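You operate a simulated robot arm through the tools that you are given. There is no shell and no other tool. Be economical: measure what you need, move in short steps, check, and stop when the job is done.

You run a simulated robot arm. Do the job below in one go: nothing can be reset, and whatever is moved stays where it is left.

JOB
Take the scorched block out from under RESET and scrap it.
Fine: fuse holder out first and left out; free the latch; shut the lid after.

The check looks at the end state, three seconds after you hand in, the way a careful person would. Anything else that was tipped, shoved, dropped, spilled or broken makes it a failure. A push-on lid holds only when it is set on centred and level and pressed home; a screw cap is set on level and turned clockwise until tight.

ROBOT AND FRAMES
A 6-joint arm with a fingered hand on a trunk, on a base that drives. Base frame: it is fixed to the floor where the robot stands at the start and does not move with it; the origin is under the middle of the robot, x ahead of it, y to its left, z up. Readings come in mm, degrees, newtons and seconds.
With the tool pointing down near the work surface it reaches from about 200 to 760 mm from the robot's upright axis, wherever it stands. Its first joint turns from -115.0 to 115.0 degrees. Places, roughly: button box [500, 200, 900]; button box lid [500, 200, 900]; inside of the scrap tub [600, -200, 800]; start button [500, 300, 900]; stop button [500, 200, 900]; reset button [500, 100, 900]. Payload 4 kg.
Tool frame: the origin (TCP) lies between the finger pads and is the grasp point; the fingertips stand 26 mm ahead of it; z points along the fingers, y is the line along which they close. The gripper opens to 164 mm. The gripper's body begins 73 mm behind the TCP. The gripper is a hand of 5 fingers: y runs from the thumb to the fingers, the wrist lies at [0, 0, -239] in the tool frame, and closing takes about 1.5 s.
Orientation is that of the tool frame in the base frame, as [roll, pitch, yaw] about the fixed x, y, z axes, in that order (R = Rz(yaw) Ry(pitch) Rx(roll)). With the fingers straight down and closing along the base's y, the tool's x points along the base's -x, its y along +y and its z along -z.

CONTROLS
- The arm moves only by the tool drive_tool. Its argument "series" is a list of rows, each a list of 2 entries, a list of its own where there are three numbers: the shift along the tool's x, y, z in mm, then the turn, a rotation vector about the tool's x, y, z in degrees. In form: [[[x, y, z], [ax, ay, az]], ...]. A call has 1 to 10 rows; each row is the pose to reach, as a shift and turn from the pose commanded when the call began, along the tool's axes at that moment. "fingers" is the closure in counts, from 0 (fully open) to 255 (shut), set as the call begins (left out, the last holds). Rows are played at 5 a second. More than 50 mm and 8.6 degrees between two rows, or a gripper value outside its range, and nothing of the call is played. Where a pose cannot be reached the arm comes as near as it can. A force on the tool above 90 N (or 10 N above the force at the start of the call, whichever is more), or a blocked arm, ends the call early, and 0.2 s more pass. Each finger travels about 45 mm/s and halts on what it meets, pressing with about 32 N; the grip force reading is that of the motor and also rises with nothing between the fingers. The clock runs only during rows and for 0.2 s after the last one: add rows that repeat a pose to give the fingers time. The reply holds the time, the measured pose of the TCP, the force on the tool along the base axes, the opening and the grip force, in the units named above and with some noise.
- Cameras (640 x 400 px; columns grow to the right, rows downward): "scene" is now at [10, 181.1, 1862.9]; the picture's right is [-0.06, -1.00, 0.00], its down [-0.84, 0.05, -0.55] and it looks along [0.55, -0.03, -0.84] (base axes); focal length 262 px, centre (320, 200). "wrist" rides on the gripper at [50, -70, -93] in the tool frame; the picture's right is [0.81, 0.59, 0.00], its down [-0.43, 0.60, -0.68] and it looks along [-0.40, 0.55, 0.74] (tool axes); focal length 270 px, centre (320, 200). There is no depth. A picture from a camera that has moved, and an enlarged one, comes with that camera's place and axes in the base frame and with its lens.
- grab_frame(camera): a new picture of that camera. No time passes.
- lift_body(by): slides the trunk up (or, below 0, down) by that many mm; the arm and the scene camera ride with it, the base frame stays. It gives what a move gives, with no picture.
- base_move(legs): drives the robot by 1 to 6 legs, each [ahead, left, turn to the left] in mm, mm and degrees, along the robot's own axes; the way and the turn of a leg run together, so that a leg with both is an arc; at most 1500 mm and 180 degrees a leg. The arm and the cameras ride along, it lands a little off, and it stops where it bumps. It gives what a move gives.
- hand_shape(shape): the hand has 5 fingers and takes this shape, open, in about a second: jaw (thumb against the fingers, like two jaws); tri (thumb and two fingers); tip (a fingertip pinch); poke (one finger out to press); point (the index stretched); flat (the hand flat); cup (the hand cupped); fist (a fist). The gripper value then closes the fingers along that shape, each until it touches; the sizes above hold for jaw. It gives what a move gives, with no picture.
- pan_tilt(pan, tilt): turns the head with the scene camera to pan (to the left, within 155 degrees either way) and tilt (down, from -29 to 69), counted from straight ahead of the robot. It gives what a move gives.
- inspect(camera, box): a new picture of the part [left, top, right, bottom] of that camera's present view, enlarged. No time passes.
- job_done(): hands the job in; it is judged then, once.

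Go step by step. Nothing tells you exact positions but the pictures and the camera data: compare them with the known pose of the tool, close in by small moves and look again before you grip or let go. The budget is 120 turns and 82 pictures, counting those below and the enlarged ones. Unless the task says otherwise, let go and move clear before handing in, and close with one line.

The tools are called after "Request:" by a JSON object that holds its "api" and its "payload". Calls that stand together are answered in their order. drive_tool: Moves the arm, as the interface text tells. Its arguments: {"type":"object","properties":{"series":{"type":"array","items":{"type":"array"}},"fingers":{"type":"number"}},"required":["series"]} The other tools are called the same way: lift_body (by) slides the trunk up or down; hand_shape (shape) gives the hand a shape; base_move (legs) drives the base; pan_tilt (pan, tilt) turns the head that bears the scene camera; grab_frame (camera) takes a picture; inspect (camera, box) takes an enlarged picture of a part of a camera's view; job_done () hands the job in.

At the start:

```text
clock: 0.0
ee_pos: [517.3, -32.5, 1331.3]
tcp_rot: [180.0, 0.1, 180.0]
contact_force: [0.2, -0.3, 0.2]
gripper_width: 163.9
grip_force: 0.1
shape: jaw
trunk travel left (down, up): [-925.0, 65.0]
robot x, y, heading: [1.1, -1.3, 0.3]
head pan, tilt: [-3.5, 56.9]
```

scene: 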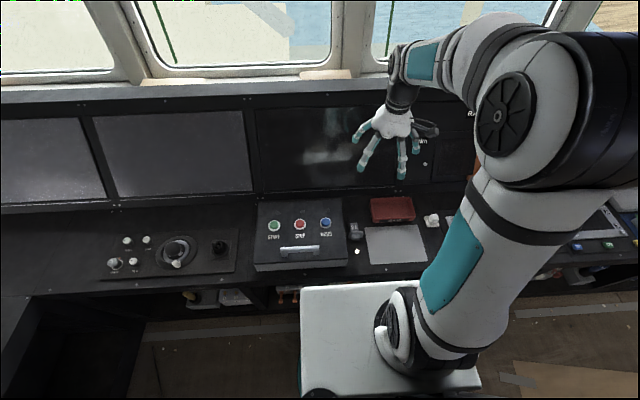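
wrist: 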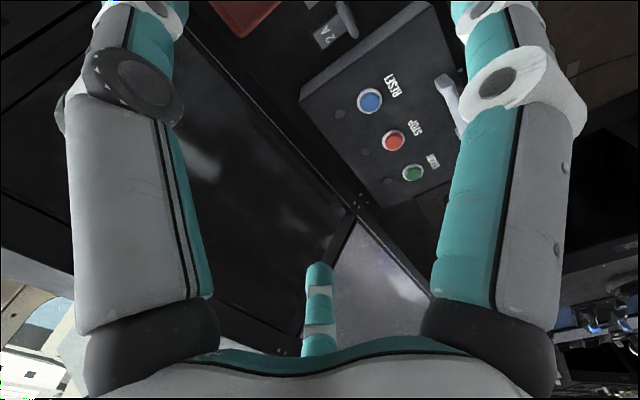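

I see a button box with START/STOP/RESET and a handle on its lid, a small fuse holder to its right, and a red tub further right. I'll take enlarged looks first.

Request:
{"api": "inspect", "payload": {"camera": "scene", "box": [240, 180, 370, 280]}}

Request:
{"api": "inspect", "payload": {"camera": "scene", "box": [330, 180, 460, 280]}}

Request:
{"api": "inspect", "payload": {"camera": "wrist", "box": [200, 0, 480, 220]}}

```text
4.00 times, centred on (305, 230) of scene
camera zoom: at [10.0, 181.1, 1862.9], right [-0.06, -1.0, 0.0], down [-0.84, 0.05, -0.55], along [0.55, -0.03, -0.84], focal length 1046 px, centre (380, 80)
```

zoom: 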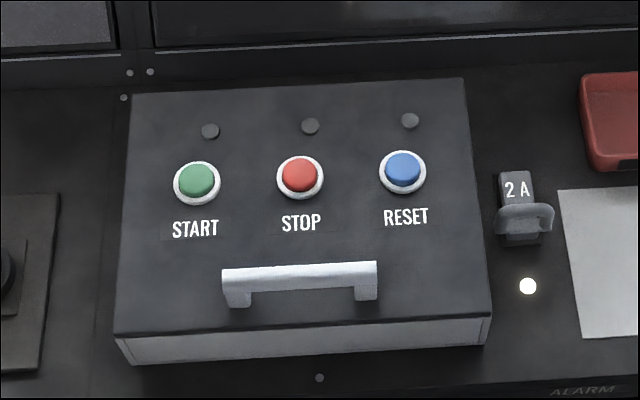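

```text
4.00 times, centred on (395, 230) of scene
camera zoom: at [10.0, 181.1, 1862.9], right [-0.06, -1.0, 0.0], down [-0.84, 0.05, -0.55], along [0.55, -0.03, -0.84], focal length 1046 px, centre (20, 80)
```

zoom: 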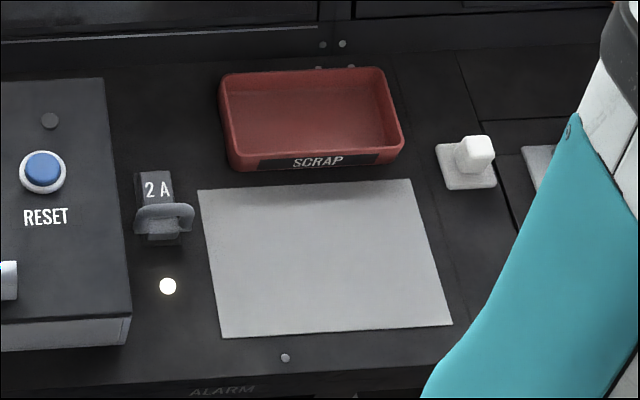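

```text
1.82 times, centred on (340, 110) of wrist
camera zoom: at [466.6, -101.0, 1423.5], right [-0.81, 0.59, 0.0], down [0.43, 0.6, 0.68], along [0.4, 0.55, -0.74], focal length 491 px, centre (284, 364)
```

zoom: 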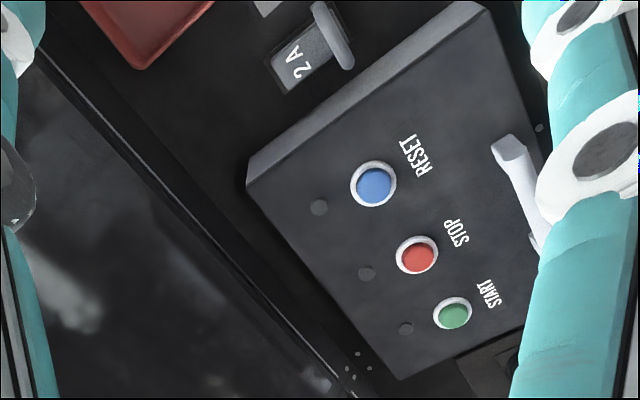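

Request:
{"api": "drive_tool", "payload": {"series": [[[27, 0, 29], [0, 0, 0]], [[54, 0, 58], [0, 0, 0]], [[81, 0, 87], [0, 0, 0]], [[108, 0, 116], [0, 0, 0]], [[135, 0, 145], [0, 0, 0]], [[162, 0, 174], [0, 0, 0]], [[189, 0, 203], [0, 0, 0]], [[217, 0, 231], [0, 0, 0]]]}}

Request:
{"api": "grab_frame", "payload": {"camera": "wrist"}}

Request:
{"api": "grab_frame", "payload": {"camera": "scene"}}

```text
clock: 1.8
ee_pos: [346.9, -37.5, 1089.5]
tcp_rot: [180.0, -0.1, 179.9]
contact_force: [0.2, -0.5, 1.2]
gripper_width: 164.0
grip_force: 0.0
shape: jaw
out of reach, approached as far as the arm can: row 7, 8
trunk travel left (down, up): [-925.0, 65.0]
robot x, y, heading: [0.5, -5.0, 0.0]
head pan, tilt: [-3.5, 56.9]
```

```text
76 pictures are left
camera wrist: at [295.2, -106.4, 1181.7], right [-0.81, 0.59, 0.0], down [0.43, 0.59, 0.68], along [0.4, 0.55, -0.74], focal length 270 px, centre (320, 200)
```

wrist: 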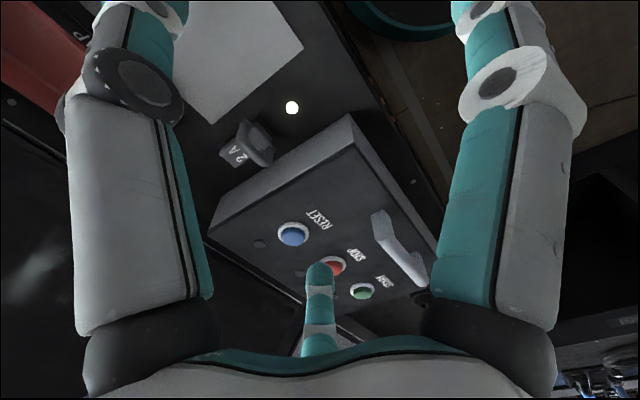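

```text
75 pictures are left
camera scene: at [11.2, 180.7, 1863.0], right [-0.06, -1.0, 0.0], down [-0.84, 0.05, -0.55], along [0.54, -0.03, -0.84], focal length 262 px, centre (320, 200)
```

scene: 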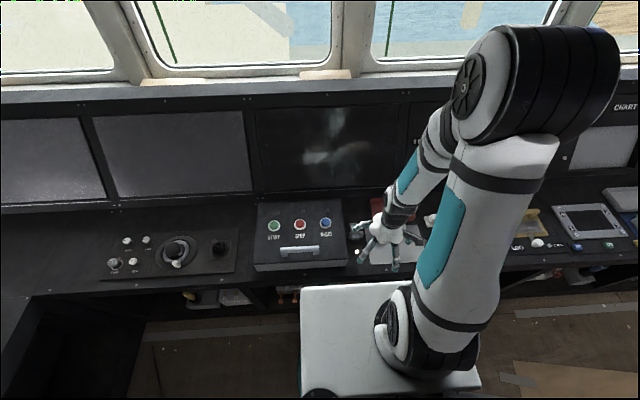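

Request:
{"api": "inspect", "payload": {"camera": "wrist", "box": [200, 80, 450, 310]}}

Request:
{"api": "inspect", "payload": {"camera": "scene", "box": [235, 190, 365, 285]}}

```text
1.74 times, centred on (325, 195) of wrist
camera zoom: at [295.2, -106.4, 1181.7], right [-0.81, 0.59, 0.0], down [0.43, 0.59, 0.68], along [0.4, 0.55, -0.74], focal length 470 px, centre (311, 209)
```

zoom: 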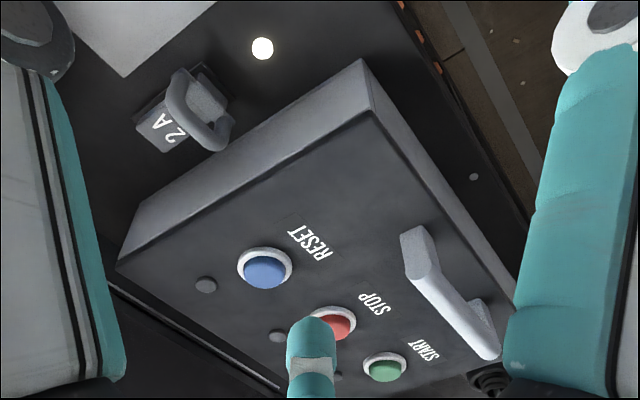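

```text
4.21 times, centred on (300, 238) of scene
camera zoom: at [11.2, 180.7, 1863.0], right [-0.06, -1.0, 0.0], down [-0.84, 0.05, -0.55], along [0.54, -0.03, -0.84], focal length 1101 px, centre (404, 42)
```

zoom: 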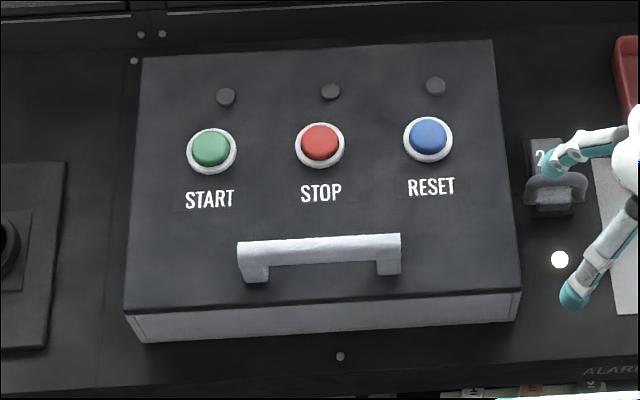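

Request:
{"api": "drive_tool", "payload": {"series": [[[-23, 6, 8], [0, 0, 8]], [[-46, 12, 16], [0, 0, 16]], [[-69, 18, 24], [0, 0, 24]], [[-92, 24, 32], [0, 0, 32]], [[-115, 30, 40], [0, 0, 40]], [[-138, 37, 50], [0, 0, 48]]]}}

```text
clock: 3.2
ee_pos: [484.7, -0.8, 1038.9]
tcp_rot: [-179.9, -0.1, 132.0]
contact_force: [0.4, -0.2, -0.5]
gripper_width: 163.8
grip_force: 0.1
shape: jaw
trunk travel left (down, up): [-925.0, 65.0]
robot x, y, heading: [-2.7, 0.5, -0.1]
head pan, tilt: [-3.5, 56.9]
```

The hand is above the fuse holder; I'll finish the turn so the fingers close along x, and look.

Request:
{"api": "drive_tool", "payload": {"series": [[[0, 0, 0], [0, 0, 8.4]], [[0, 0, 0], [0, 0, 16.8]], [[0, 0, 0], [0, 0, 25.2]], [[0, 0, 0], [0, 0, 33.6]], [[0, 0, 0], [0, 0, 42]]]}}

Request:
{"api": "grab_frame", "payload": {"camera": "wrist"}}

Request:
{"api": "inspect", "payload": {"camera": "scene", "box": [300, 180, 430, 280]}}

```text
clock: 4.4
ee_pos: [482.9, 0.3, 1040.3]
tcp_rot: [180.0, 0.0, 89.9]
contact_force: [-0.5, -0.5, -0.3]
gripper_width: 164.1
grip_force: 0.1
shape: jaw
trunk travel left (down, up): [-925.0, 65.0]
robot x, y, heading: [0.5, 4.8, -0.1]
head pan, tilt: [-3.5, 56.9]
```

```text
72 pictures are left
camera wrist: at [413.1, 50.5, 1132.2], right [0.59, 0.81, 0.0], down [0.59, -0.43, 0.68], along [0.55, -0.4, -0.74], focal length 270 px, centre (320, 200)
```

wrist: 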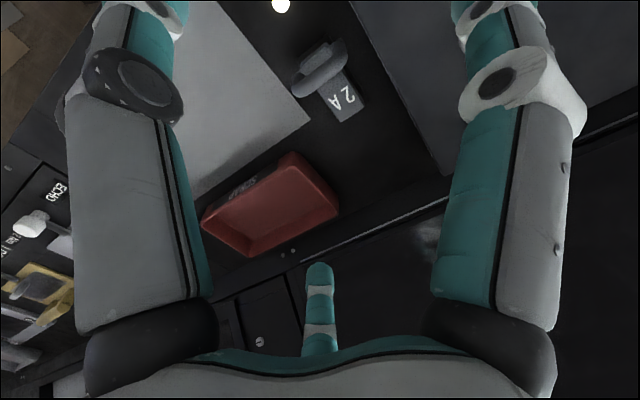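

```text
4.00 times, centred on (365, 230) of scene
camera zoom: at [10.1, 181.1, 1862.9], right [-0.06, -1.0, 0.0], down [-0.84, 0.05, -0.55], along [0.55, -0.03, -0.84], focal length 1046 px, centre (140, 80)
```

zoom: 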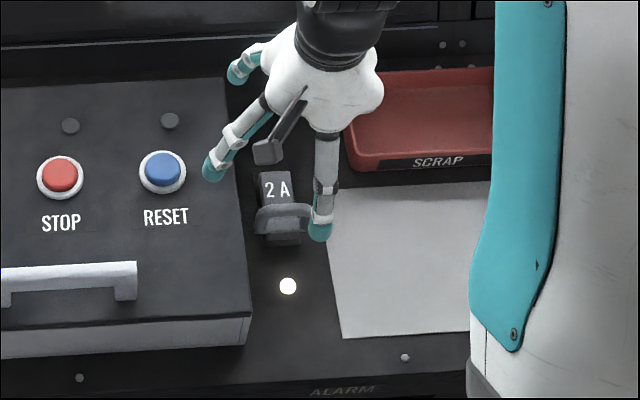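

Request:
{"api": "inspect", "payload": {"camera": "scene", "box": [340, 175, 400, 245]}}

Request:
{"api": "inspect", "payload": {"camera": "wrist", "box": [230, 0, 430, 140]}}

```text
5.71 times, centred on (370, 210) of scene
camera zoom: at [10.1, 181.1, 1862.9], right [-0.06, -1.0, 0.0], down [-0.84, 0.05, -0.55], along [0.55, -0.03, -0.84], focal length 1494 px, centre (34, 143)
```

zoom: 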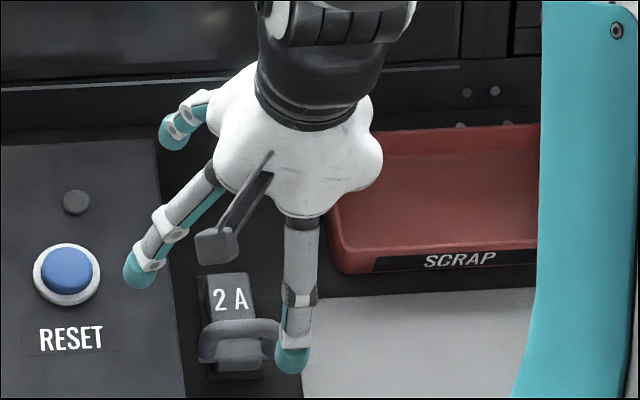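

```text
2.86 times, centred on (330, 70) of wrist
camera zoom: at [413.1, 50.5, 1132.2], right [0.59, 0.81, 0.0], down [0.59, -0.43, 0.68], along [0.55, -0.4, -0.74], focal length 772 px, centre (291, 571)
```

zoom: 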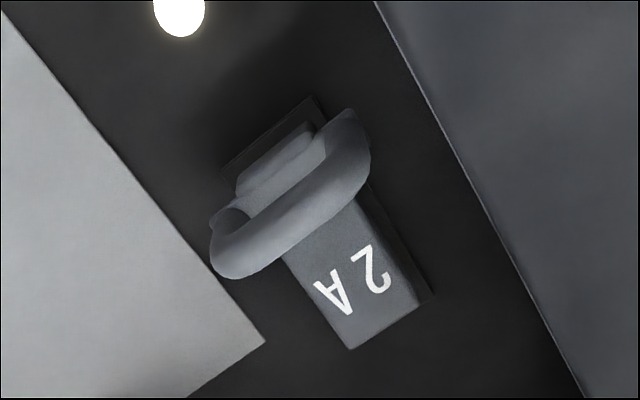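

The hand's five fingers splay radially, which would hit the box beside the fuse. I'll try the pinch shape and look.

Request:
{"api": "hand_shape", "payload": {"shape": "tip"}}

Request:
{"api": "inspect", "payload": {"camera": "scene", "box": [330, 170, 410, 250]}}

Request:
{"api": "grab_frame", "payload": {"camera": "wrist"}}

```text
clock: 5.3
ee_pos: [482.3, -0.3, 1040.3]
tcp_rot: [180.0, 0.0, 90.0]
contact_force: [0.3, 0.4, -0.5]
gripper_width: 163.8
grip_force: 0.0
shape: tip
trunk travel left (down, up): [-925.0, 65.0]
robot x, y, heading: [-1.8, -0.3, -0.2]
head pan, tilt: [-3.5, 56.9]
```

```text
5.00 times, centred on (370, 210) of scene
camera zoom: at [10.1, 181.1, 1862.9], right [-0.06, -1.0, 0.0], down [-0.84, 0.05, -0.55], along [0.55, -0.03, -0.84], focal length 1308 px, centre (70, 150)
```

zoom: 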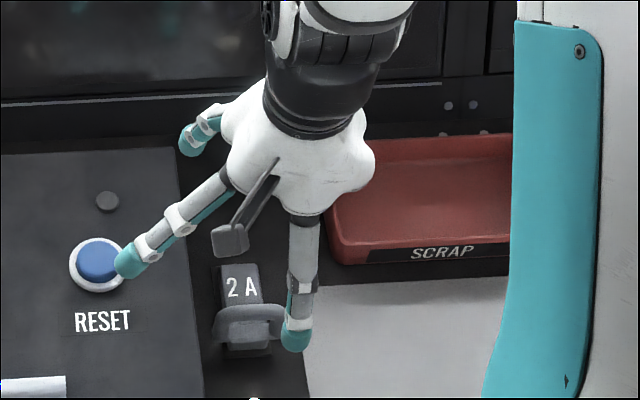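

```text
67 pictures are left
camera wrist: at [412.8, 50.3, 1132.2], right [0.59, 0.81, 0.0], down [0.6, -0.43, 0.68], along [0.55, -0.4, -0.74], focal length 270 px, centre (320, 200)
```

wrist: 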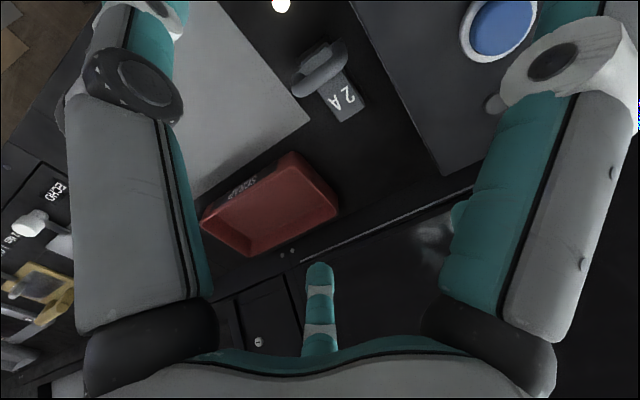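

Request:
{"api": "hand_shape", "payload": {"shape": "jaw"}}

Request:
{"api": "drive_tool", "payload": {"series": [[[0, 0, 0], [0, 0, 0]], [[0, 0, 0], [0, 0, 0]], [[0, 0, 0], [0, 0, 0]], [[0, 0, 0], [0, 0, 0]], [[0, 0, 0], [0, 0, 0]], [[0, 0, 0], [0, 0, 0]]], "fingers": 130}}

Request:
{"api": "inspect", "payload": {"camera": "scene", "box": [330, 170, 410, 250]}}

Request:
{"api": "grab_frame", "payload": {"camera": "wrist"}}

```text
clock: 6.2
ee_pos: [483.8, -0.3, 1038.6]
tcp_rot: [-180.0, 0.0, 90.1]
contact_force: [0.1, -0.2, -0.4]
gripper_width: 164.0
grip_force: 0.1
shape: jaw
trunk travel left (down, up): [-925.0, 65.0]
robot x, y, heading: [-1.0, 1.7, -0.0]
head pan, tilt: [-3.5, 56.9]
```

```text
clock: 7.6
ee_pos: [482.5, -0.2, 1039.1]
tcp_rot: [180.0, 0.0, 90.0]
contact_force: [-0.4, 0.2, 0.3]
gripper_width: 80.7
grip_force: 0.0
shape: jaw
trunk travel left (down, up): [-925.0, 65.0]
robot x, y, heading: [2.1, 2.6, -0.0]
head pan, tilt: [-3.5, 56.9]
```

```text
5.00 times, centred on (370, 210) of scene
camera zoom: at [10.0, 181.1, 1862.9], right [-0.06, -1.0, 0.0], down [-0.84, 0.05, -0.55], along [0.55, -0.03, -0.84], focal length 1308 px, centre (70, 150)
```

zoom: 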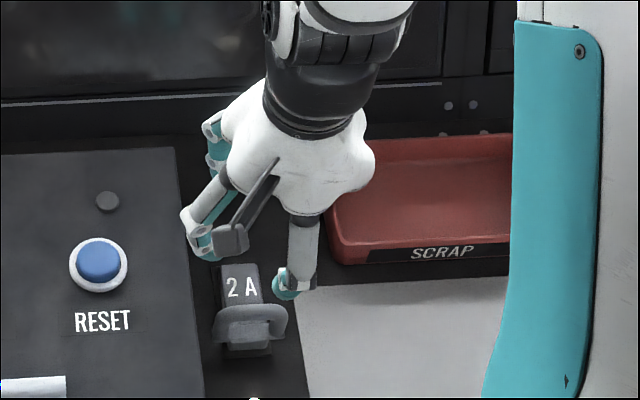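

```text
65 pictures are left
camera wrist: at [412.9, 50.3, 1132.2], right [0.59, 0.81, 0.0], down [0.6, -0.43, 0.68], along [0.55, -0.4, -0.74], focal length 270 px, centre (320, 200)
```

wrist: 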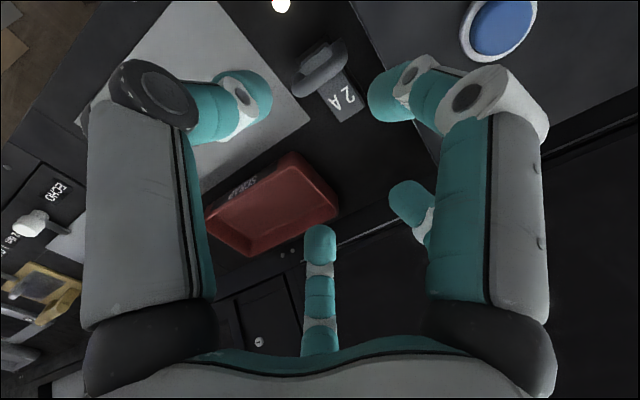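

Request:
{"api": "drive_tool", "payload": {"series": [[[-10, -6, 16], [0, 0, -8.5]], [[-20, -12, 32], [0, 0, -17]], [[-30, -18, 48], [0, 0, -25.5]], [[-40, -24, 64], [0, 0, -34]], [[-50, -33, 80], [0, 0, -42.5]], [[-50, -33, 80], [0, 0, -51]], [[-50, -33, 80], [0, 0, -59.5]], [[-50, -33, 80], [0, 0, -68]], [[-50, -33, 80], [0, 0, -76.5]], [[-50, -33, 80], [0, 0, -85]]]}}

Request:
{"api": "grab_frame", "payload": {"camera": "wrist"}}

Request:
{"api": "inspect", "payload": {"camera": "scene", "box": [310, 180, 410, 260]}}

```text
clock: 9.8
ee_pos: [449.2, -49.8, 959.3]
tcp_rot: [180.0, 0.0, 175.3]
contact_force: [0.5, 0.2, 0.6]
gripper_width: 80.9
grip_force: 0.0
shape: jaw
trunk travel left (down, up): [-925.0, 65.0]
robot x, y, heading: [-0.3, -0.9, 0.0]
head pan, tilt: [-3.5, 56.9]
```

```text
64 pictures are left
camera wrist: at [393.3, -115.2, 1052.2], right [-0.76, 0.65, 0.0], down [0.48, 0.56, 0.68], along [0.44, 0.51, -0.74], focal length 270 px, centre (320, 200)
```

wrist: 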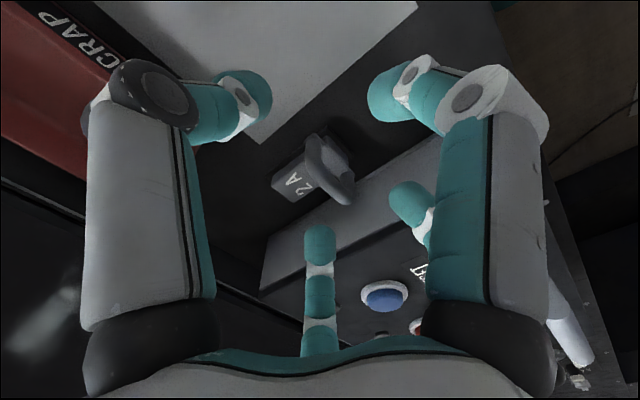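

```text
5.00 times, centred on (360, 220) of scene
camera zoom: at [10.0, 181.1, 1862.9], right [-0.06, -1.0, 0.0], down [-0.84, 0.05, -0.55], along [0.55, -0.03, -0.84], focal length 1308 px, centre (120, 100)
```

zoom: 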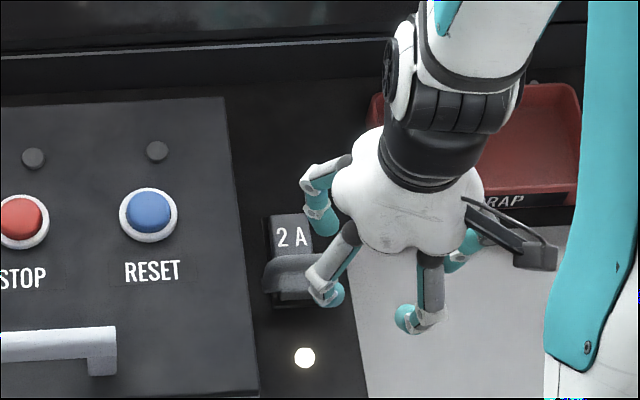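

Request:
{"api": "inspect", "payload": {"camera": "wrist", "box": [240, 100, 400, 220]}}

```text
3.33 times, centred on (320, 160) of wrist
camera zoom: at [393.3, -115.2, 1052.2], right [-0.76, 0.65, 0.0], down [0.48, 0.56, 0.68], along [0.44, 0.51, -0.74], focal length 901 px, centre (320, 333)
```

zoom: 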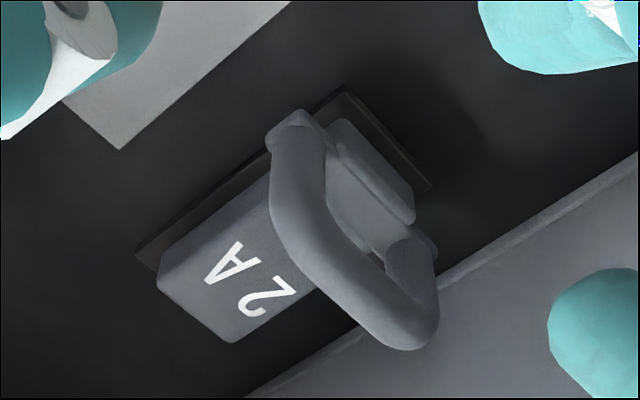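

I make the fuse's loop bar to lie along y, centred near (486, 1, 857), about 20 mm from the box wall. I'll approach with the gap between two fingers facing the box and the hand tilted slightly away from it.

Request:
{"api": "drive_tool", "payload": {"series": [[[-11, 14, 6], [-4, 0, -1.6]], [[-22, 28, 12], [-8, 0, -3.2]], [[-33.4, 42.9, 19], [-12, 0, -4.7]]]}}

Request:
{"api": "grab_frame", "payload": {"camera": "wrist"}}

Request:
{"api": "inspect", "payload": {"camera": "scene", "box": [310, 180, 410, 260]}}

```text
clock: 10.6
ee_pos: [487.6, -8.9, 940.3]
tcp_rot: [167.9, 0.5, 179.7]
contact_force: [1.2, 0.4, 0.3]
gripper_width: 80.8
grip_force: 0.1
shape: jaw
trunk travel left (down, up): [-925.0, 65.0]
robot x, y, heading: [-0.4, -0.7, 0.1]
head pan, tilt: [-3.5, 56.9]
```

```text
61 pictures are left
camera wrist: at [435.5, -96.9, 1016.0], right [-0.81, 0.58, 0.12], down [0.43, 0.44, 0.79], along [0.41, 0.69, -0.6], focal length 270 px, centre (320, 200)
```

wrist: 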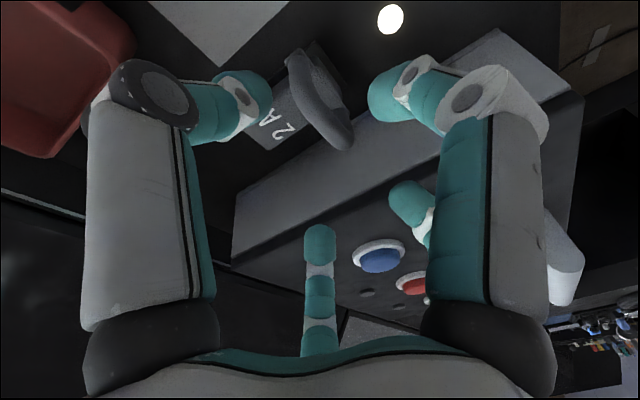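

```text
5.00 times, centred on (360, 220) of scene
camera zoom: at [10.9, 181.0, 1863.0], right [-0.06, -1.0, 0.0], down [-0.84, 0.05, -0.55], along [0.54, -0.03, -0.84], focal length 1308 px, centre (120, 100)
```

zoom: 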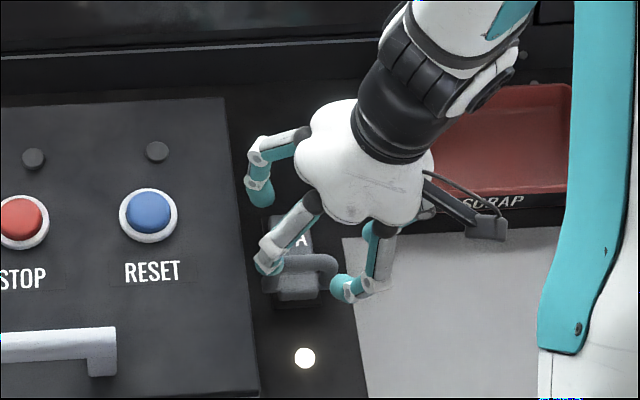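

Request:
{"api": "drive_tool", "payload": {"series": [[[1, -5, 22], [0, 0, 0]], [[1.5, -10, 44], [0, 0, 0]]]}}

Request:
{"api": "grab_frame", "payload": {"camera": "wrist"}}

Request:
{"api": "inspect", "payload": {"camera": "scene", "box": [330, 195, 390, 255]}}

```text
clock: 11.2
ee_pos: [485.8, -10.6, 894.7]
tcp_rot: [167.9, 0.6, 179.7]
contact_force: [-0.4, 0.2, 0.5]
gripper_width: 80.6
grip_force: 0.1
shape: jaw
trunk travel left (down, up): [-925.0, 65.0]
robot x, y, heading: [-1.3, -2.1, 0.3]
head pan, tilt: [-3.5, 56.9]
```

```text
59 pictures are left
camera wrist: at [434.7, -97.2, 970.6], right [-0.81, 0.58, 0.12], down [0.43, 0.44, 0.79], along [0.41, 0.69, -0.6], focal length 270 px, centre (320, 200)
```

wrist: 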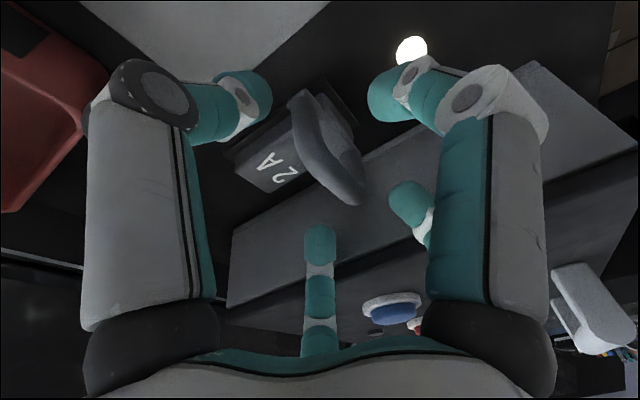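

```text
6.67 times, centred on (360, 225) of scene
camera zoom: at [10.2, 181.1, 1863.0], right [-0.06, -1.0, 0.0], down [-0.84, 0.05, -0.55], along [0.55, -0.03, -0.84], focal length 1744 px, centre (53, 33)
```

zoom: 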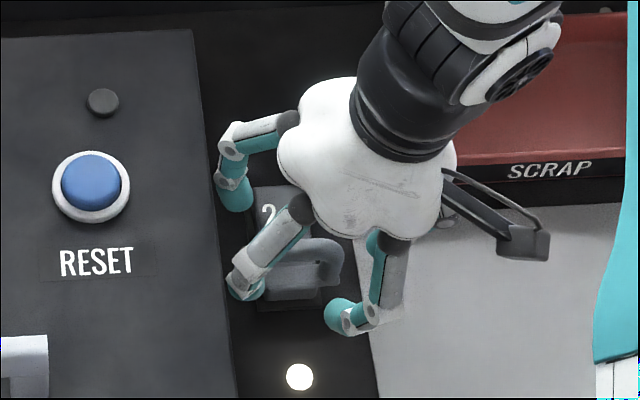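

Request:
{"api": "drive_tool", "payload": {"series": [[[0, -3, 0], [0, 0, 0]], [[0, -3, 0], [0, 0, 0]], [[0, -5, 8], [0, 0, 0]], [[0, -6, 14], [0, 0, 0]], [[0, -7.3, 20], [0, 0, 0]]], "fingers": 145}}

Request:
{"api": "grab_frame", "payload": {"camera": "wrist"}}

Request:
{"api": "inspect", "payload": {"camera": "scene", "box": [330, 195, 390, 255]}}

```text
clock: 12.4
ee_pos: [486.2, -13.1, 874.2]
tcp_rot: [168.0, 0.6, 179.7]
contact_force: [1.0, -0.3, -0.1]
gripper_width: 71.2
grip_force: 0.0
shape: jaw
trunk travel left (down, up): [-925.0, 65.0]
robot x, y, heading: [0.3, -2.9, 0.1]
head pan, tilt: [-3.5, 56.9]
```

```text
57 pictures are left
camera wrist: at [434.2, -100.4, 950.1], right [-0.81, 0.58, 0.12], down [0.43, 0.44, 0.79], along [0.41, 0.69, -0.6], focal length 270 px, centre (320, 200)
```

wrist: 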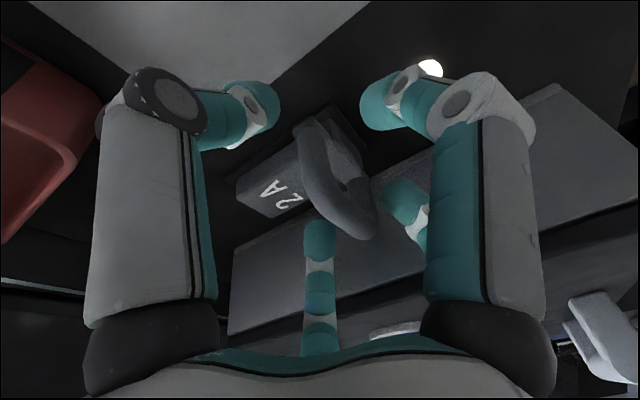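

```text
6.67 times, centred on (360, 225) of scene
camera zoom: at [10.4, 180.9, 1863.0], right [-0.06, -1.0, 0.0], down [-0.84, 0.05, -0.55], along [0.55, -0.03, -0.84], focal length 1744 px, centre (53, 33)
```

zoom: 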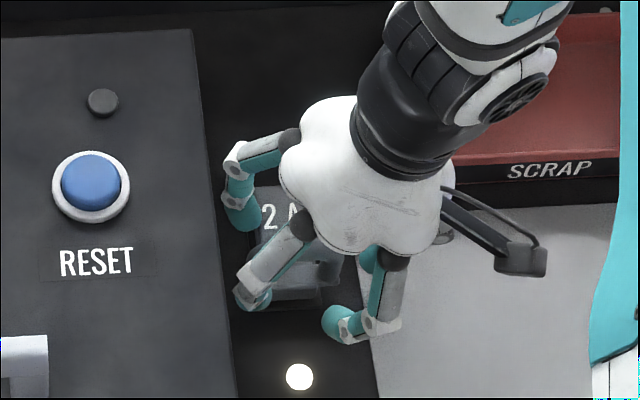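

The bar lies between the finger pairs with no contact. Now I close.

Request:
{"api": "drive_tool", "payload": {"series": [[[0, 0, 0], [0, 0, 0]], [[0, 0, 0], [0, 0, 0]], [[0, 0, 0], [0, 0, 0]], [[0, 0, 0], [0, 0, 0]], [[0, 0, 0], [0, 0, 0]], [[0, 0, 0], [0, 0, 0]], [[0, 0, 0], [0, 0, 0]]], "fingers": 255}}

Request:
{"api": "grab_frame", "payload": {"camera": "wrist"}}

Request:
{"api": "inspect", "payload": {"camera": "scene", "box": [330, 195, 390, 255]}}

```text
clock: 14.0
ee_pos: [487.7, -14.0, 874.2]
tcp_rot: [168.0, 0.5, 179.7]
contact_force: [7.3, 1.9, -3.0]
gripper_width: 19.4
grip_force: 32.3
shape: jaw
trunk travel left (down, up): [-925.0, 65.0]
robot x, y, heading: [0.2, -0.9, 0.0]
head pan, tilt: [-3.5, 56.9]
```

```text
55 pictures are left
camera wrist: at [435.5, -100.4, 950.1], right [-0.81, 0.58, 0.11], down [0.43, 0.44, 0.79], along [0.41, 0.69, -0.6], focal length 270 px, centre (320, 200)
```

wrist: 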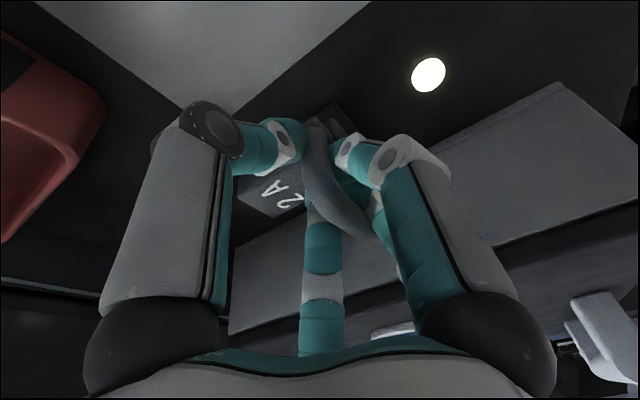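

```text
6.67 times, centred on (360, 225) of scene
camera zoom: at [11.5, 181.3, 1862.9], right [-0.06, -1.0, 0.0], down [-0.84, 0.05, -0.55], along [0.54, -0.03, -0.84], focal length 1744 px, centre (53, 33)
```

zoom: 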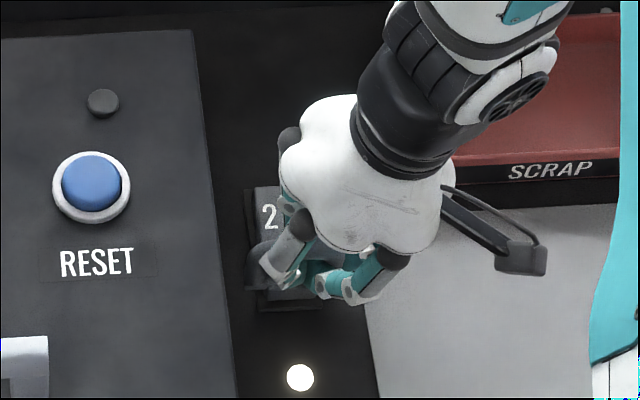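

Gripped at 32 N. Pulling straight up.

Request:
{"api": "drive_tool", "payload": {"series": [[[0, 1, -5], [0, 0, 0]], [[0, 2.1, -10], [0, 0, 0]], [[0, 4.2, -20], [0, 0, 0]], [[0, 8.4, -40], [0, 0, 0]], [[0, 12.5, -59], [0, 0, 0]], [[0, 16.6, -78], [0, 0, 0]]]}}

Request:
{"api": "grab_frame", "payload": {"camera": "wrist"}}

Request:
{"api": "inspect", "payload": {"camera": "scene", "box": [330, 185, 400, 255]}}

```text
clock: 14.9
ee_pos: [501.3, -13.4, 898.4]
tcp_rot: [168.6, 1.2, 179.8]
contact_force: [43.0, 11.4, -67.9]
gripper_width: 17.8
grip_force: 32.5
shape: jaw
trunk travel left (down, up): [-925.0, 65.0]
robot x, y, heading: [0.1, 3.6, -0.1]
head pan, tilt: [-3.5, 56.9]
stopped in row 4: the force on the tool passed its limit (the readings are from after the stop); the commanded pose is now the measured one
```

```text
53 pictures are left
camera wrist: at [449.1, -99.7, 974.7], right [-0.81, 0.58, 0.1], down [0.42, 0.45, 0.79], along [0.41, 0.68, -0.6], focal length 270 px, centre (320, 200)
```

wrist: 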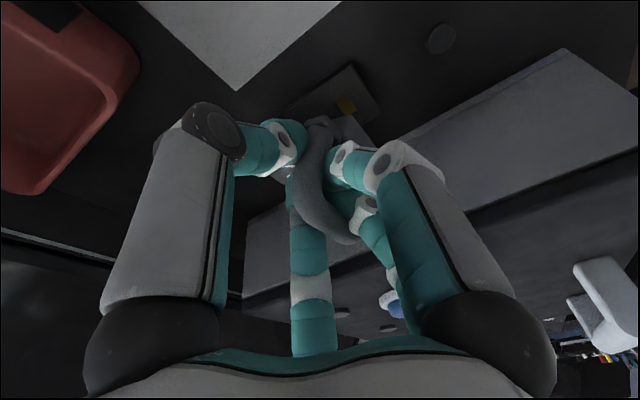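

```text
5.71 times, centred on (365, 220) of scene
camera zoom: at [21.8, 183.1, 1861.7], right [-0.06, -1.0, 0.0], down [-0.84, 0.05, -0.54], along [0.54, -0.03, -0.84], focal length 1494 px, centre (63, 86)
```

zoom: 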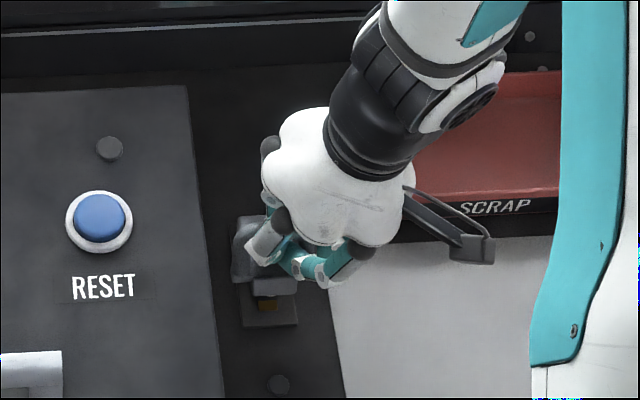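

The lamp has gone out and the holder is partly out. I'll continue pulling straight up gently.

Request:
{"api": "drive_tool", "payload": {"series": [[[0, 2.1, -10], [0, 0, 0]], [[0, 4.2, -20], [0, 0, 0]], [[0, 6.3, -30], [0, 0, 0]], [[0, 8.4, -40], [0, 0, 0]]]}}

Request:
{"api": "grab_frame", "payload": {"camera": "wrist"}}

Request:
{"api": "inspect", "payload": {"camera": "scene", "box": [330, 185, 400, 255]}}

```text
clock: 15.2
ee_pos: [505.4, -12.7, 901.1]
tcp_rot: [168.9, 1.4, 179.8]
contact_force: [40.1, 9.7, -74.1]
gripper_width: 17.5
grip_force: 31.6
shape: jaw
trunk travel left (down, up): [-925.0, 65.0]
robot x, y, heading: [2.0, 1.9, 0.2]
head pan, tilt: [-3.5, 56.9]
stopped in row 1: the force on the tool passed its limit (the readings are from after the stop); the commanded pose is now the measured one
```

```text
51 pictures are left
camera wrist: at [452.2, -99.3, 977.1], right [-0.81, 0.58, 0.09], down [0.41, 0.45, 0.79], along [0.41, 0.68, -0.61], focal length 270 px, centre (320, 200)
```

wrist: 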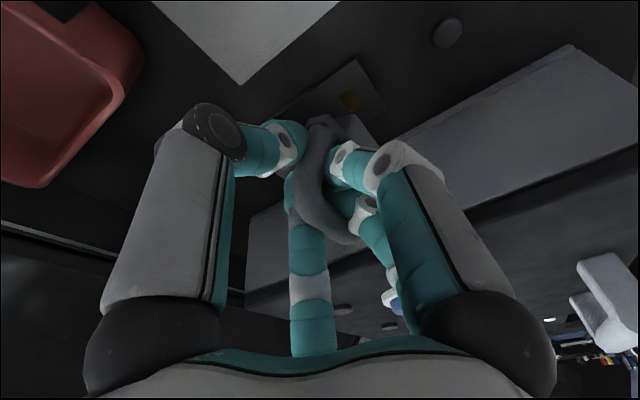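

```text
5.71 times, centred on (365, 220) of scene
camera zoom: at [23.0, 183.5, 1862.1], right [-0.06, -1.0, 0.0], down [-0.84, 0.05, -0.54], along [0.54, -0.03, -0.84], focal length 1494 px, centre (63, 86)
```

zoom: 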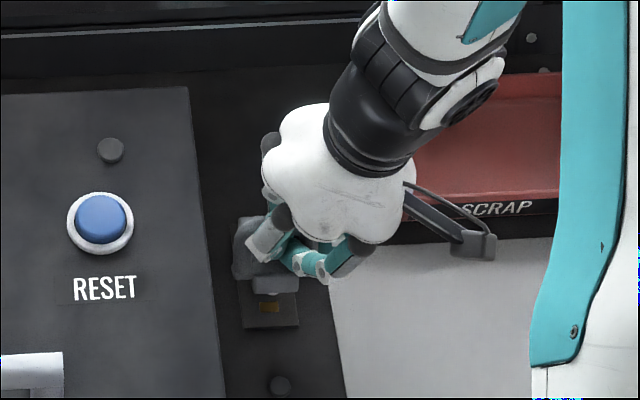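

Request:
{"api": "inspect", "payload": {"camera": "scene", "box": [355, 210, 385, 245]}}

Request:
{"api": "inspect", "payload": {"camera": "wrist", "box": [220, 40, 420, 260]}}

```text
11.43 times, centred on (370, 228) of scene
camera zoom: at [23.0, 183.5, 1862.1], right [-0.06, -1.0, 0.0], down [-0.84, 0.05, -0.54], along [0.54, -0.03, -0.84], focal length 2989 px, centre (-251, -114)
```

zoom: 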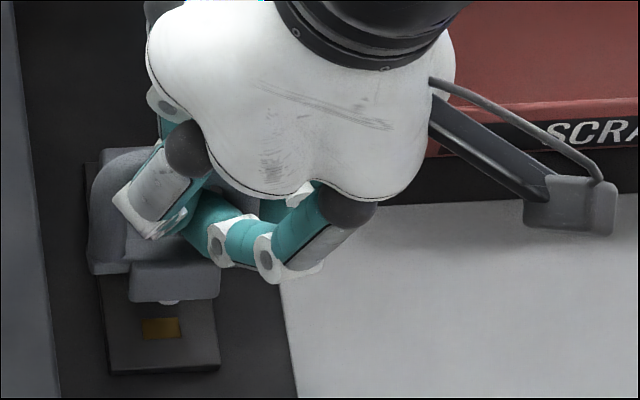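

```text
1.82 times, centred on (320, 150) of wrist
camera zoom: at [452.2, -99.3, 977.1], right [-0.81, 0.58, 0.09], down [0.41, 0.45, 0.79], along [0.41, 0.68, -0.61], focal length 491 px, centre (320, 291)
```

zoom: 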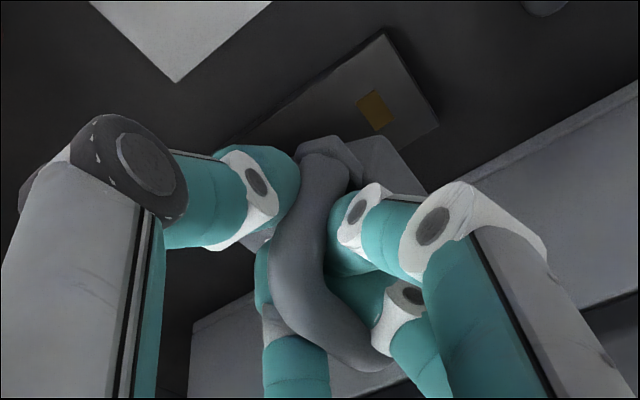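

The holder is drawn toward +x as it rises, so I'll follow that force a little to see how it is held.

Request:
{"api": "drive_tool", "payload": {"series": [[[-6, 0, 0], [0, 0, 0]], [[-12, 1, -3], [0, 0, 0]]]}}

```text
clock: 15.8
ee_pos: [511.0, -13.2, 903.6]
tcp_rot: [168.6, 0.9, 179.8]
contact_force: [27.6, 8.6, -72.7]
gripper_width: 17.2
grip_force: 31.0
shape: jaw
trunk travel left (down, up): [-925.0, 65.0]
robot x, y, heading: [0.8, 0.8, 0.2]
head pan, tilt: [-3.5, 56.9]
```

Request:
{"api": "drive_tool", "payload": {"series": [[[-6, 0, 0], [0, 0, 0]], [[-12, 0, 0], [0, 0, 0]], [[-12, 0, 0], [0, 0, 0]]]}}

Request:
{"api": "inspect", "payload": {"camera": "scene", "box": [355, 205, 385, 240]}}

```text
clock: 16.6
ee_pos: [521.5, -12.3, 907.4]
tcp_rot: [168.5, 1.1, 179.8]
contact_force: [8.5, 10.9, -52.2]
gripper_width: 17.1
grip_force: 32.2
shape: jaw
trunk travel left (down, up): [-925.0, 65.0]
robot x, y, heading: [-0.1, -1.1, 0.2]
head pan, tilt: [-3.5, 56.9]
```

```text
11.43 times, centred on (370, 222) of scene
camera zoom: at [17.7, 183.0, 1862.8], right [-0.06, -1.0, 0.0], down [-0.84, 0.05, -0.54], along [0.54, -0.03, -0.84], focal length 2989 px, centre (-251, -57)
```

zoom: 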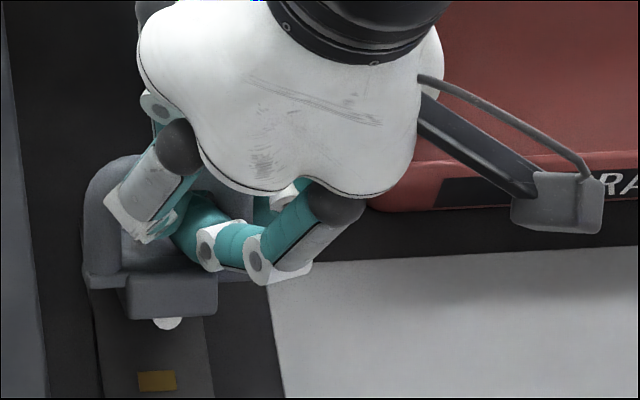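

The holder appears to swing about a hinge at its rear (~x 540). I'll follow the arc over gently.

Request:
{"api": "drive_tool", "payload": {"series": [[[-7, 0, 2], [0, 0, 0]], [[-14, 0, 3], [0, 0, 0]], [[-20, 0, 4], [0, 0, 0]], [[-20, 0, 4], [0, 0, 0]]]}}

Request:
{"api": "inspect", "payload": {"camera": "scene", "box": [345, 200, 385, 245]}}

Request:
{"api": "inspect", "payload": {"camera": "wrist", "box": [220, 20, 420, 260]}}

```text
clock: 17.6
ee_pos: [538.8, -13.7, 908.1]
tcp_rot: [168.5, 1.5, 179.8]
contact_force: [-13.3, 4.8, 0.8]
gripper_width: 17.4
grip_force: 32.4
shape: jaw
trunk travel left (down, up): [-925.0, 65.0]
robot x, y, heading: [1.9, 5.1, 0.0]
head pan, tilt: [-3.5, 56.9]
```

```text
8.89 times, centred on (365, 222) of scene
camera zoom: at [9.3, 182.2, 1863.2], right [-0.06, -1.0, 0.0], down [-0.84, 0.05, -0.55], along [0.55, -0.03, -0.84], focal length 2325 px, centre (-80, 0)
```

zoom: 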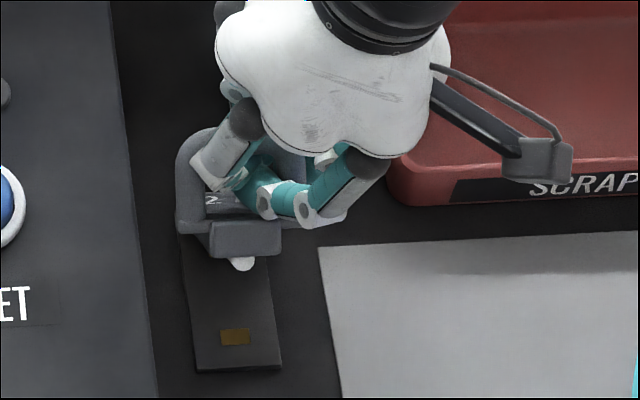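

```text
1.67 times, centred on (320, 140) of wrist
camera zoom: at [486.1, -99.7, 982.4], right [-0.81, 0.58, 0.1], down [0.41, 0.45, 0.79], along [0.42, 0.68, -0.6], focal length 450 px, centre (320, 300)
```

zoom: 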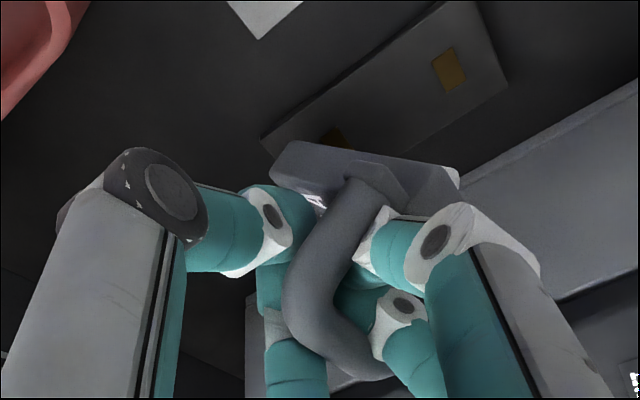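

The force has dropped to nothing and both contacts show: it looks free. Lifting a bit.

Request:
{"api": "drive_tool", "payload": {"series": [[[0, 2, -10], [0, 0, 0]], [[0, 4.2, -20], [0, 0, 0]], [[0, 8.4, -40], [0, 0, 0]], [[0, 12.5, -59], [0, 0, 0]], [[0, 12.5, -59], [0, 0, 0]]]}}

Request:
{"api": "inspect", "payload": {"camera": "scene", "box": [330, 180, 400, 250]}}

Request:
{"api": "grab_frame", "payload": {"camera": "wrist"}}

```text
clock: 18.2
ee_pos: [535.0, -14.0, 910.0]
tcp_rot: [168.8, 0.4, 179.8]
contact_force: [8.8, 1.8, -77.0]
gripper_width: 16.9
grip_force: 32.3
shape: jaw
trunk travel left (down, up): [-925.0, 65.0]
robot x, y, heading: [4.0, 2.4, 0.0]
head pan, tilt: [-3.5, 56.9]
stopped in row 2: the force on the tool passed its limit (the readings are from after the stop); the commanded pose is now the measured one
```

```text
5.71 times, centred on (365, 215) of scene
camera zoom: at [18.7, 181.7, 1861.8], right [-0.06, -1.0, 0.0], down [-0.84, 0.05, -0.54], along [0.54, -0.03, -0.84], focal length 1494 px, centre (63, 114)
```

zoom: 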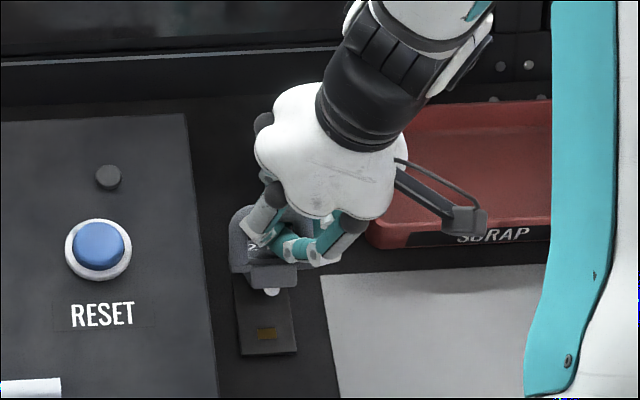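

```text
43 pictures are left
camera wrist: at [483.7, -99.6, 986.6], right [-0.81, 0.58, 0.11], down [0.43, 0.45, 0.78], along [0.41, 0.68, -0.61], focal length 270 px, centre (320, 200)
```

wrist: 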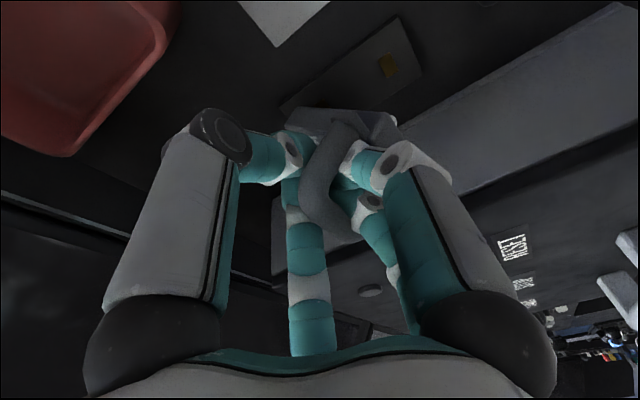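

It is truly hinged, so "out" means swung open. I'll swing it past vertical and feel for the stop.

Request:
{"api": "drive_tool", "payload": {"series": [[[-6, 0, 4], [0, 0, 0]], [[-12, -1, 6], [0, 0, 0]], [[-18, -1, 8], [0, 0, 0]], [[-24, -2, 10], [0, 0, 0]], [[-24, -2, 10], [0, 0, 0]]]}}

```text
clock: 19.4
ee_pos: [556.3, -13.9, 908.4]
tcp_rot: [168.5, 0.9, 179.8]
contact_force: [-28.9, -4.1, 16.7]
gripper_width: 17.4
grip_force: 32.3
shape: jaw
trunk travel left (down, up): [-925.0, 65.0]
robot x, y, heading: [-1.5, 0.7, 0.3]
head pan, tilt: [-3.5, 56.9]
```

Request:
{"api": "drive_tool", "payload": {"series": [[[-5, 0, 1], [0, 0, 0]], [[-10, -1, 3], [0, 0, 0]], [[-10, -1, 3], [0, 0, 0]]]}}

Request:
{"api": "inspect", "payload": {"camera": "scene", "box": [330, 180, 400, 250]}}

```text
clock: 20.2
ee_pos: [564.2, -14.3, 907.6]
tcp_rot: [168.4, 1.1, 179.9]
contact_force: [-25.8, -1.6, 27.4]
gripper_width: 17.5
grip_force: 31.9
shape: jaw
trunk travel left (down, up): [-925.0, 65.0]
robot x, y, heading: [1.8, 0.6, 0.1]
head pan, tilt: [-3.5, 56.9]
```

```text
5.71 times, centred on (365, 215) of scene
camera zoom: at [2.8, 180.2, 1863.3], right [-0.06, -1.0, 0.0], down [-0.83, 0.05, -0.55], along [0.55, -0.03, -0.83], focal length 1494 px, centre (63, 114)
```

zoom: 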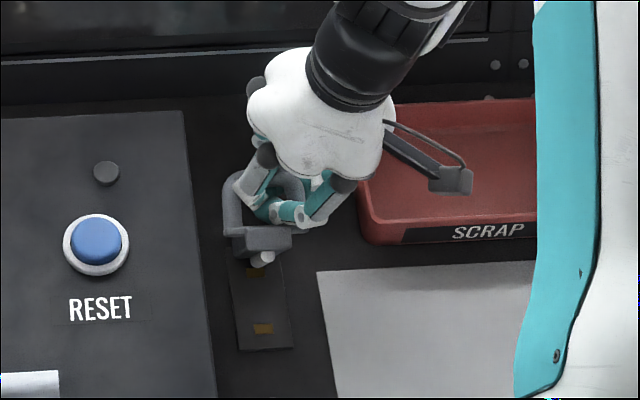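

Request:
{"api": "drive_tool", "payload": {"series": [[[-6, 0, 0], [0, 0, 0]], [[-12, -1, 3], [0, 0, 0]], [[-12, -1, 3], [0, 0, 0]]]}}

```text
clock: 21.0
ee_pos: [575.7, -12.3, 902.3]
tcp_rot: [168.5, 0.7, 179.9]
contact_force: [-32.4, 9.6, 20.5]
gripper_width: 17.6
grip_force: 32.0
shape: jaw
trunk travel left (down, up): [-925.0, 65.0]
robot x, y, heading: [-0.0, 1.9, 0.1]
head pan, tilt: [-3.5, 56.9]
```

Well past vertical now. Release partially and retreat upward.

Request:
{"api": "drive_tool", "payload": {"series": [[[0, 0, 0], [0, 0, 0]], [[0, 0, 0], [0, 0, 0]], [[0, 0, 0], [0, 0, 0]], [[0, 0, 0], [0, 0, 0]], [[0, 0, 0], [0, 0, 0]], [[0, 0, -20], [0, 0, 0]], [[0, 0, -50], [0, 0, 0]], [[0, 0, -90], [0, 0, 0]], [[0, 0, -130], [0, 0, 0]]], "fingers": 145}}

Request:
{"api": "inspect", "payload": {"camera": "scene", "box": [325, 180, 405, 250]}}

```text
clock: 23.0
ee_pos: [578.7, -40.6, 1029.7]
tcp_rot: [168.6, 1.0, 179.9]
contact_force: [-0.6, 0.6, -0.2]
gripper_width: 70.5
grip_force: 0.1
shape: jaw
trunk travel left (down, up): [-925.0, 65.0]
robot x, y, heading: [1.3, -2.5, 0.1]
head pan, tilt: [-3.5, 56.9]
```

```text
5.71 times, centred on (365, 215) of scene
camera zoom: at [10.5, 181.4, 1862.9], right [-0.06, -1.0, 0.0], down [-0.84, 0.05, -0.55], along [0.55, -0.03, -0.84], focal length 1494 px, centre (63, 114)
```

zoom: 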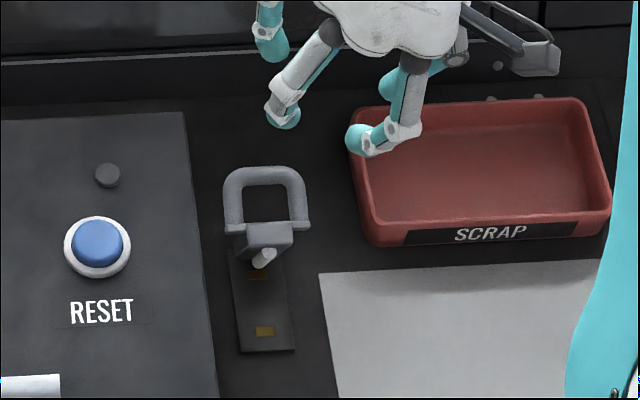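

The holder stays out and the lamp is off. Next I look for the latch on the left side of the box with the wrist camera.

Request:
{"api": "drive_tool", "payload": {"series": [[[15, 42, 7], [2, 0, 0]], [[30, 84, 14], [4, 0, 0]], [[45, 126, 21], [6, 0, 0]], [[60, 168, 28], [8, 0, 0]], [[75, 210, 35], [10, 0, 0]], [[90, 252, 41], [11.4, 0, 0]]], "fingers": 0}}

Request:
{"api": "drive_tool", "payload": {"series": [[[9, 26, -1], [0, 0, 8.5]], [[18, 52, -2], [0, 0, 17]], [[27, 78, -3], [0, 0, 25.5]], [[36, 104, -4], [0, 0, 34]], [[45, 130, -5], [0, 0, 42.5]], [[54, 156, -6], [0, 0, 51]], [[63, 182, -7], [0, 0, 59.5]], [[72, 208, -8], [0, 0, 68]], [[81, 234, -9], [0, 0, 76.5]], [[89, 255, -10], [0, 0, 85]]]}}

Request:
{"api": "grab_frame", "payload": {"camera": "wrist"}}

```text
clock: 24.4
ee_pos: [491.4, 216.6, 1035.6]
tcp_rot: [-179.9, 1.1, 179.8]
contact_force: [0.0, 0.3, 0.0]
gripper_width: 163.8
grip_force: 0.0
shape: jaw
trunk travel left (down, up): [-925.0, 65.0]
robot x, y, heading: [1.5, 0.9, 0.3]
head pan, tilt: [-3.5, 56.9]
```

```text
clock: 26.6
ee_pos: [402.1, 471.7, 1043.8]
tcp_rot: [178.9, 0.2, 94.6]
contact_force: [0.0, 0.0, -1.0]
gripper_width: 163.8
grip_force: 0.0
shape: jaw
trunk travel left (down, up): [-925.0, 65.0]
robot x, y, heading: [4.2, 0.3, 0.0]
head pan, tilt: [-3.5, 56.9]
```

```text
40 pictures are left
camera wrist: at [326.9, 516.6, 1135.5], right [0.52, 0.85, 0.01], down [0.62, -0.38, 0.69], along [0.59, -0.35, -0.72], focal length 270 px, centre (320, 200)
```

wrist: 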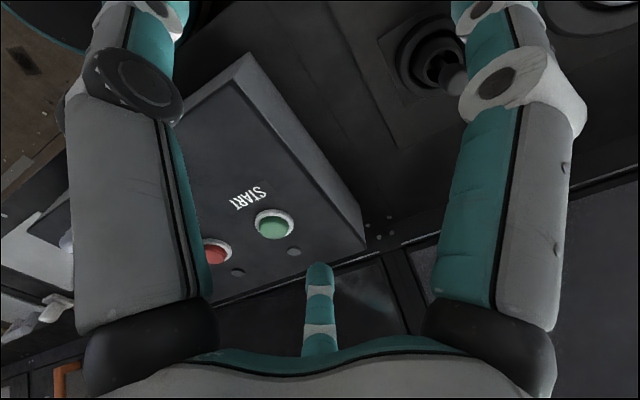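

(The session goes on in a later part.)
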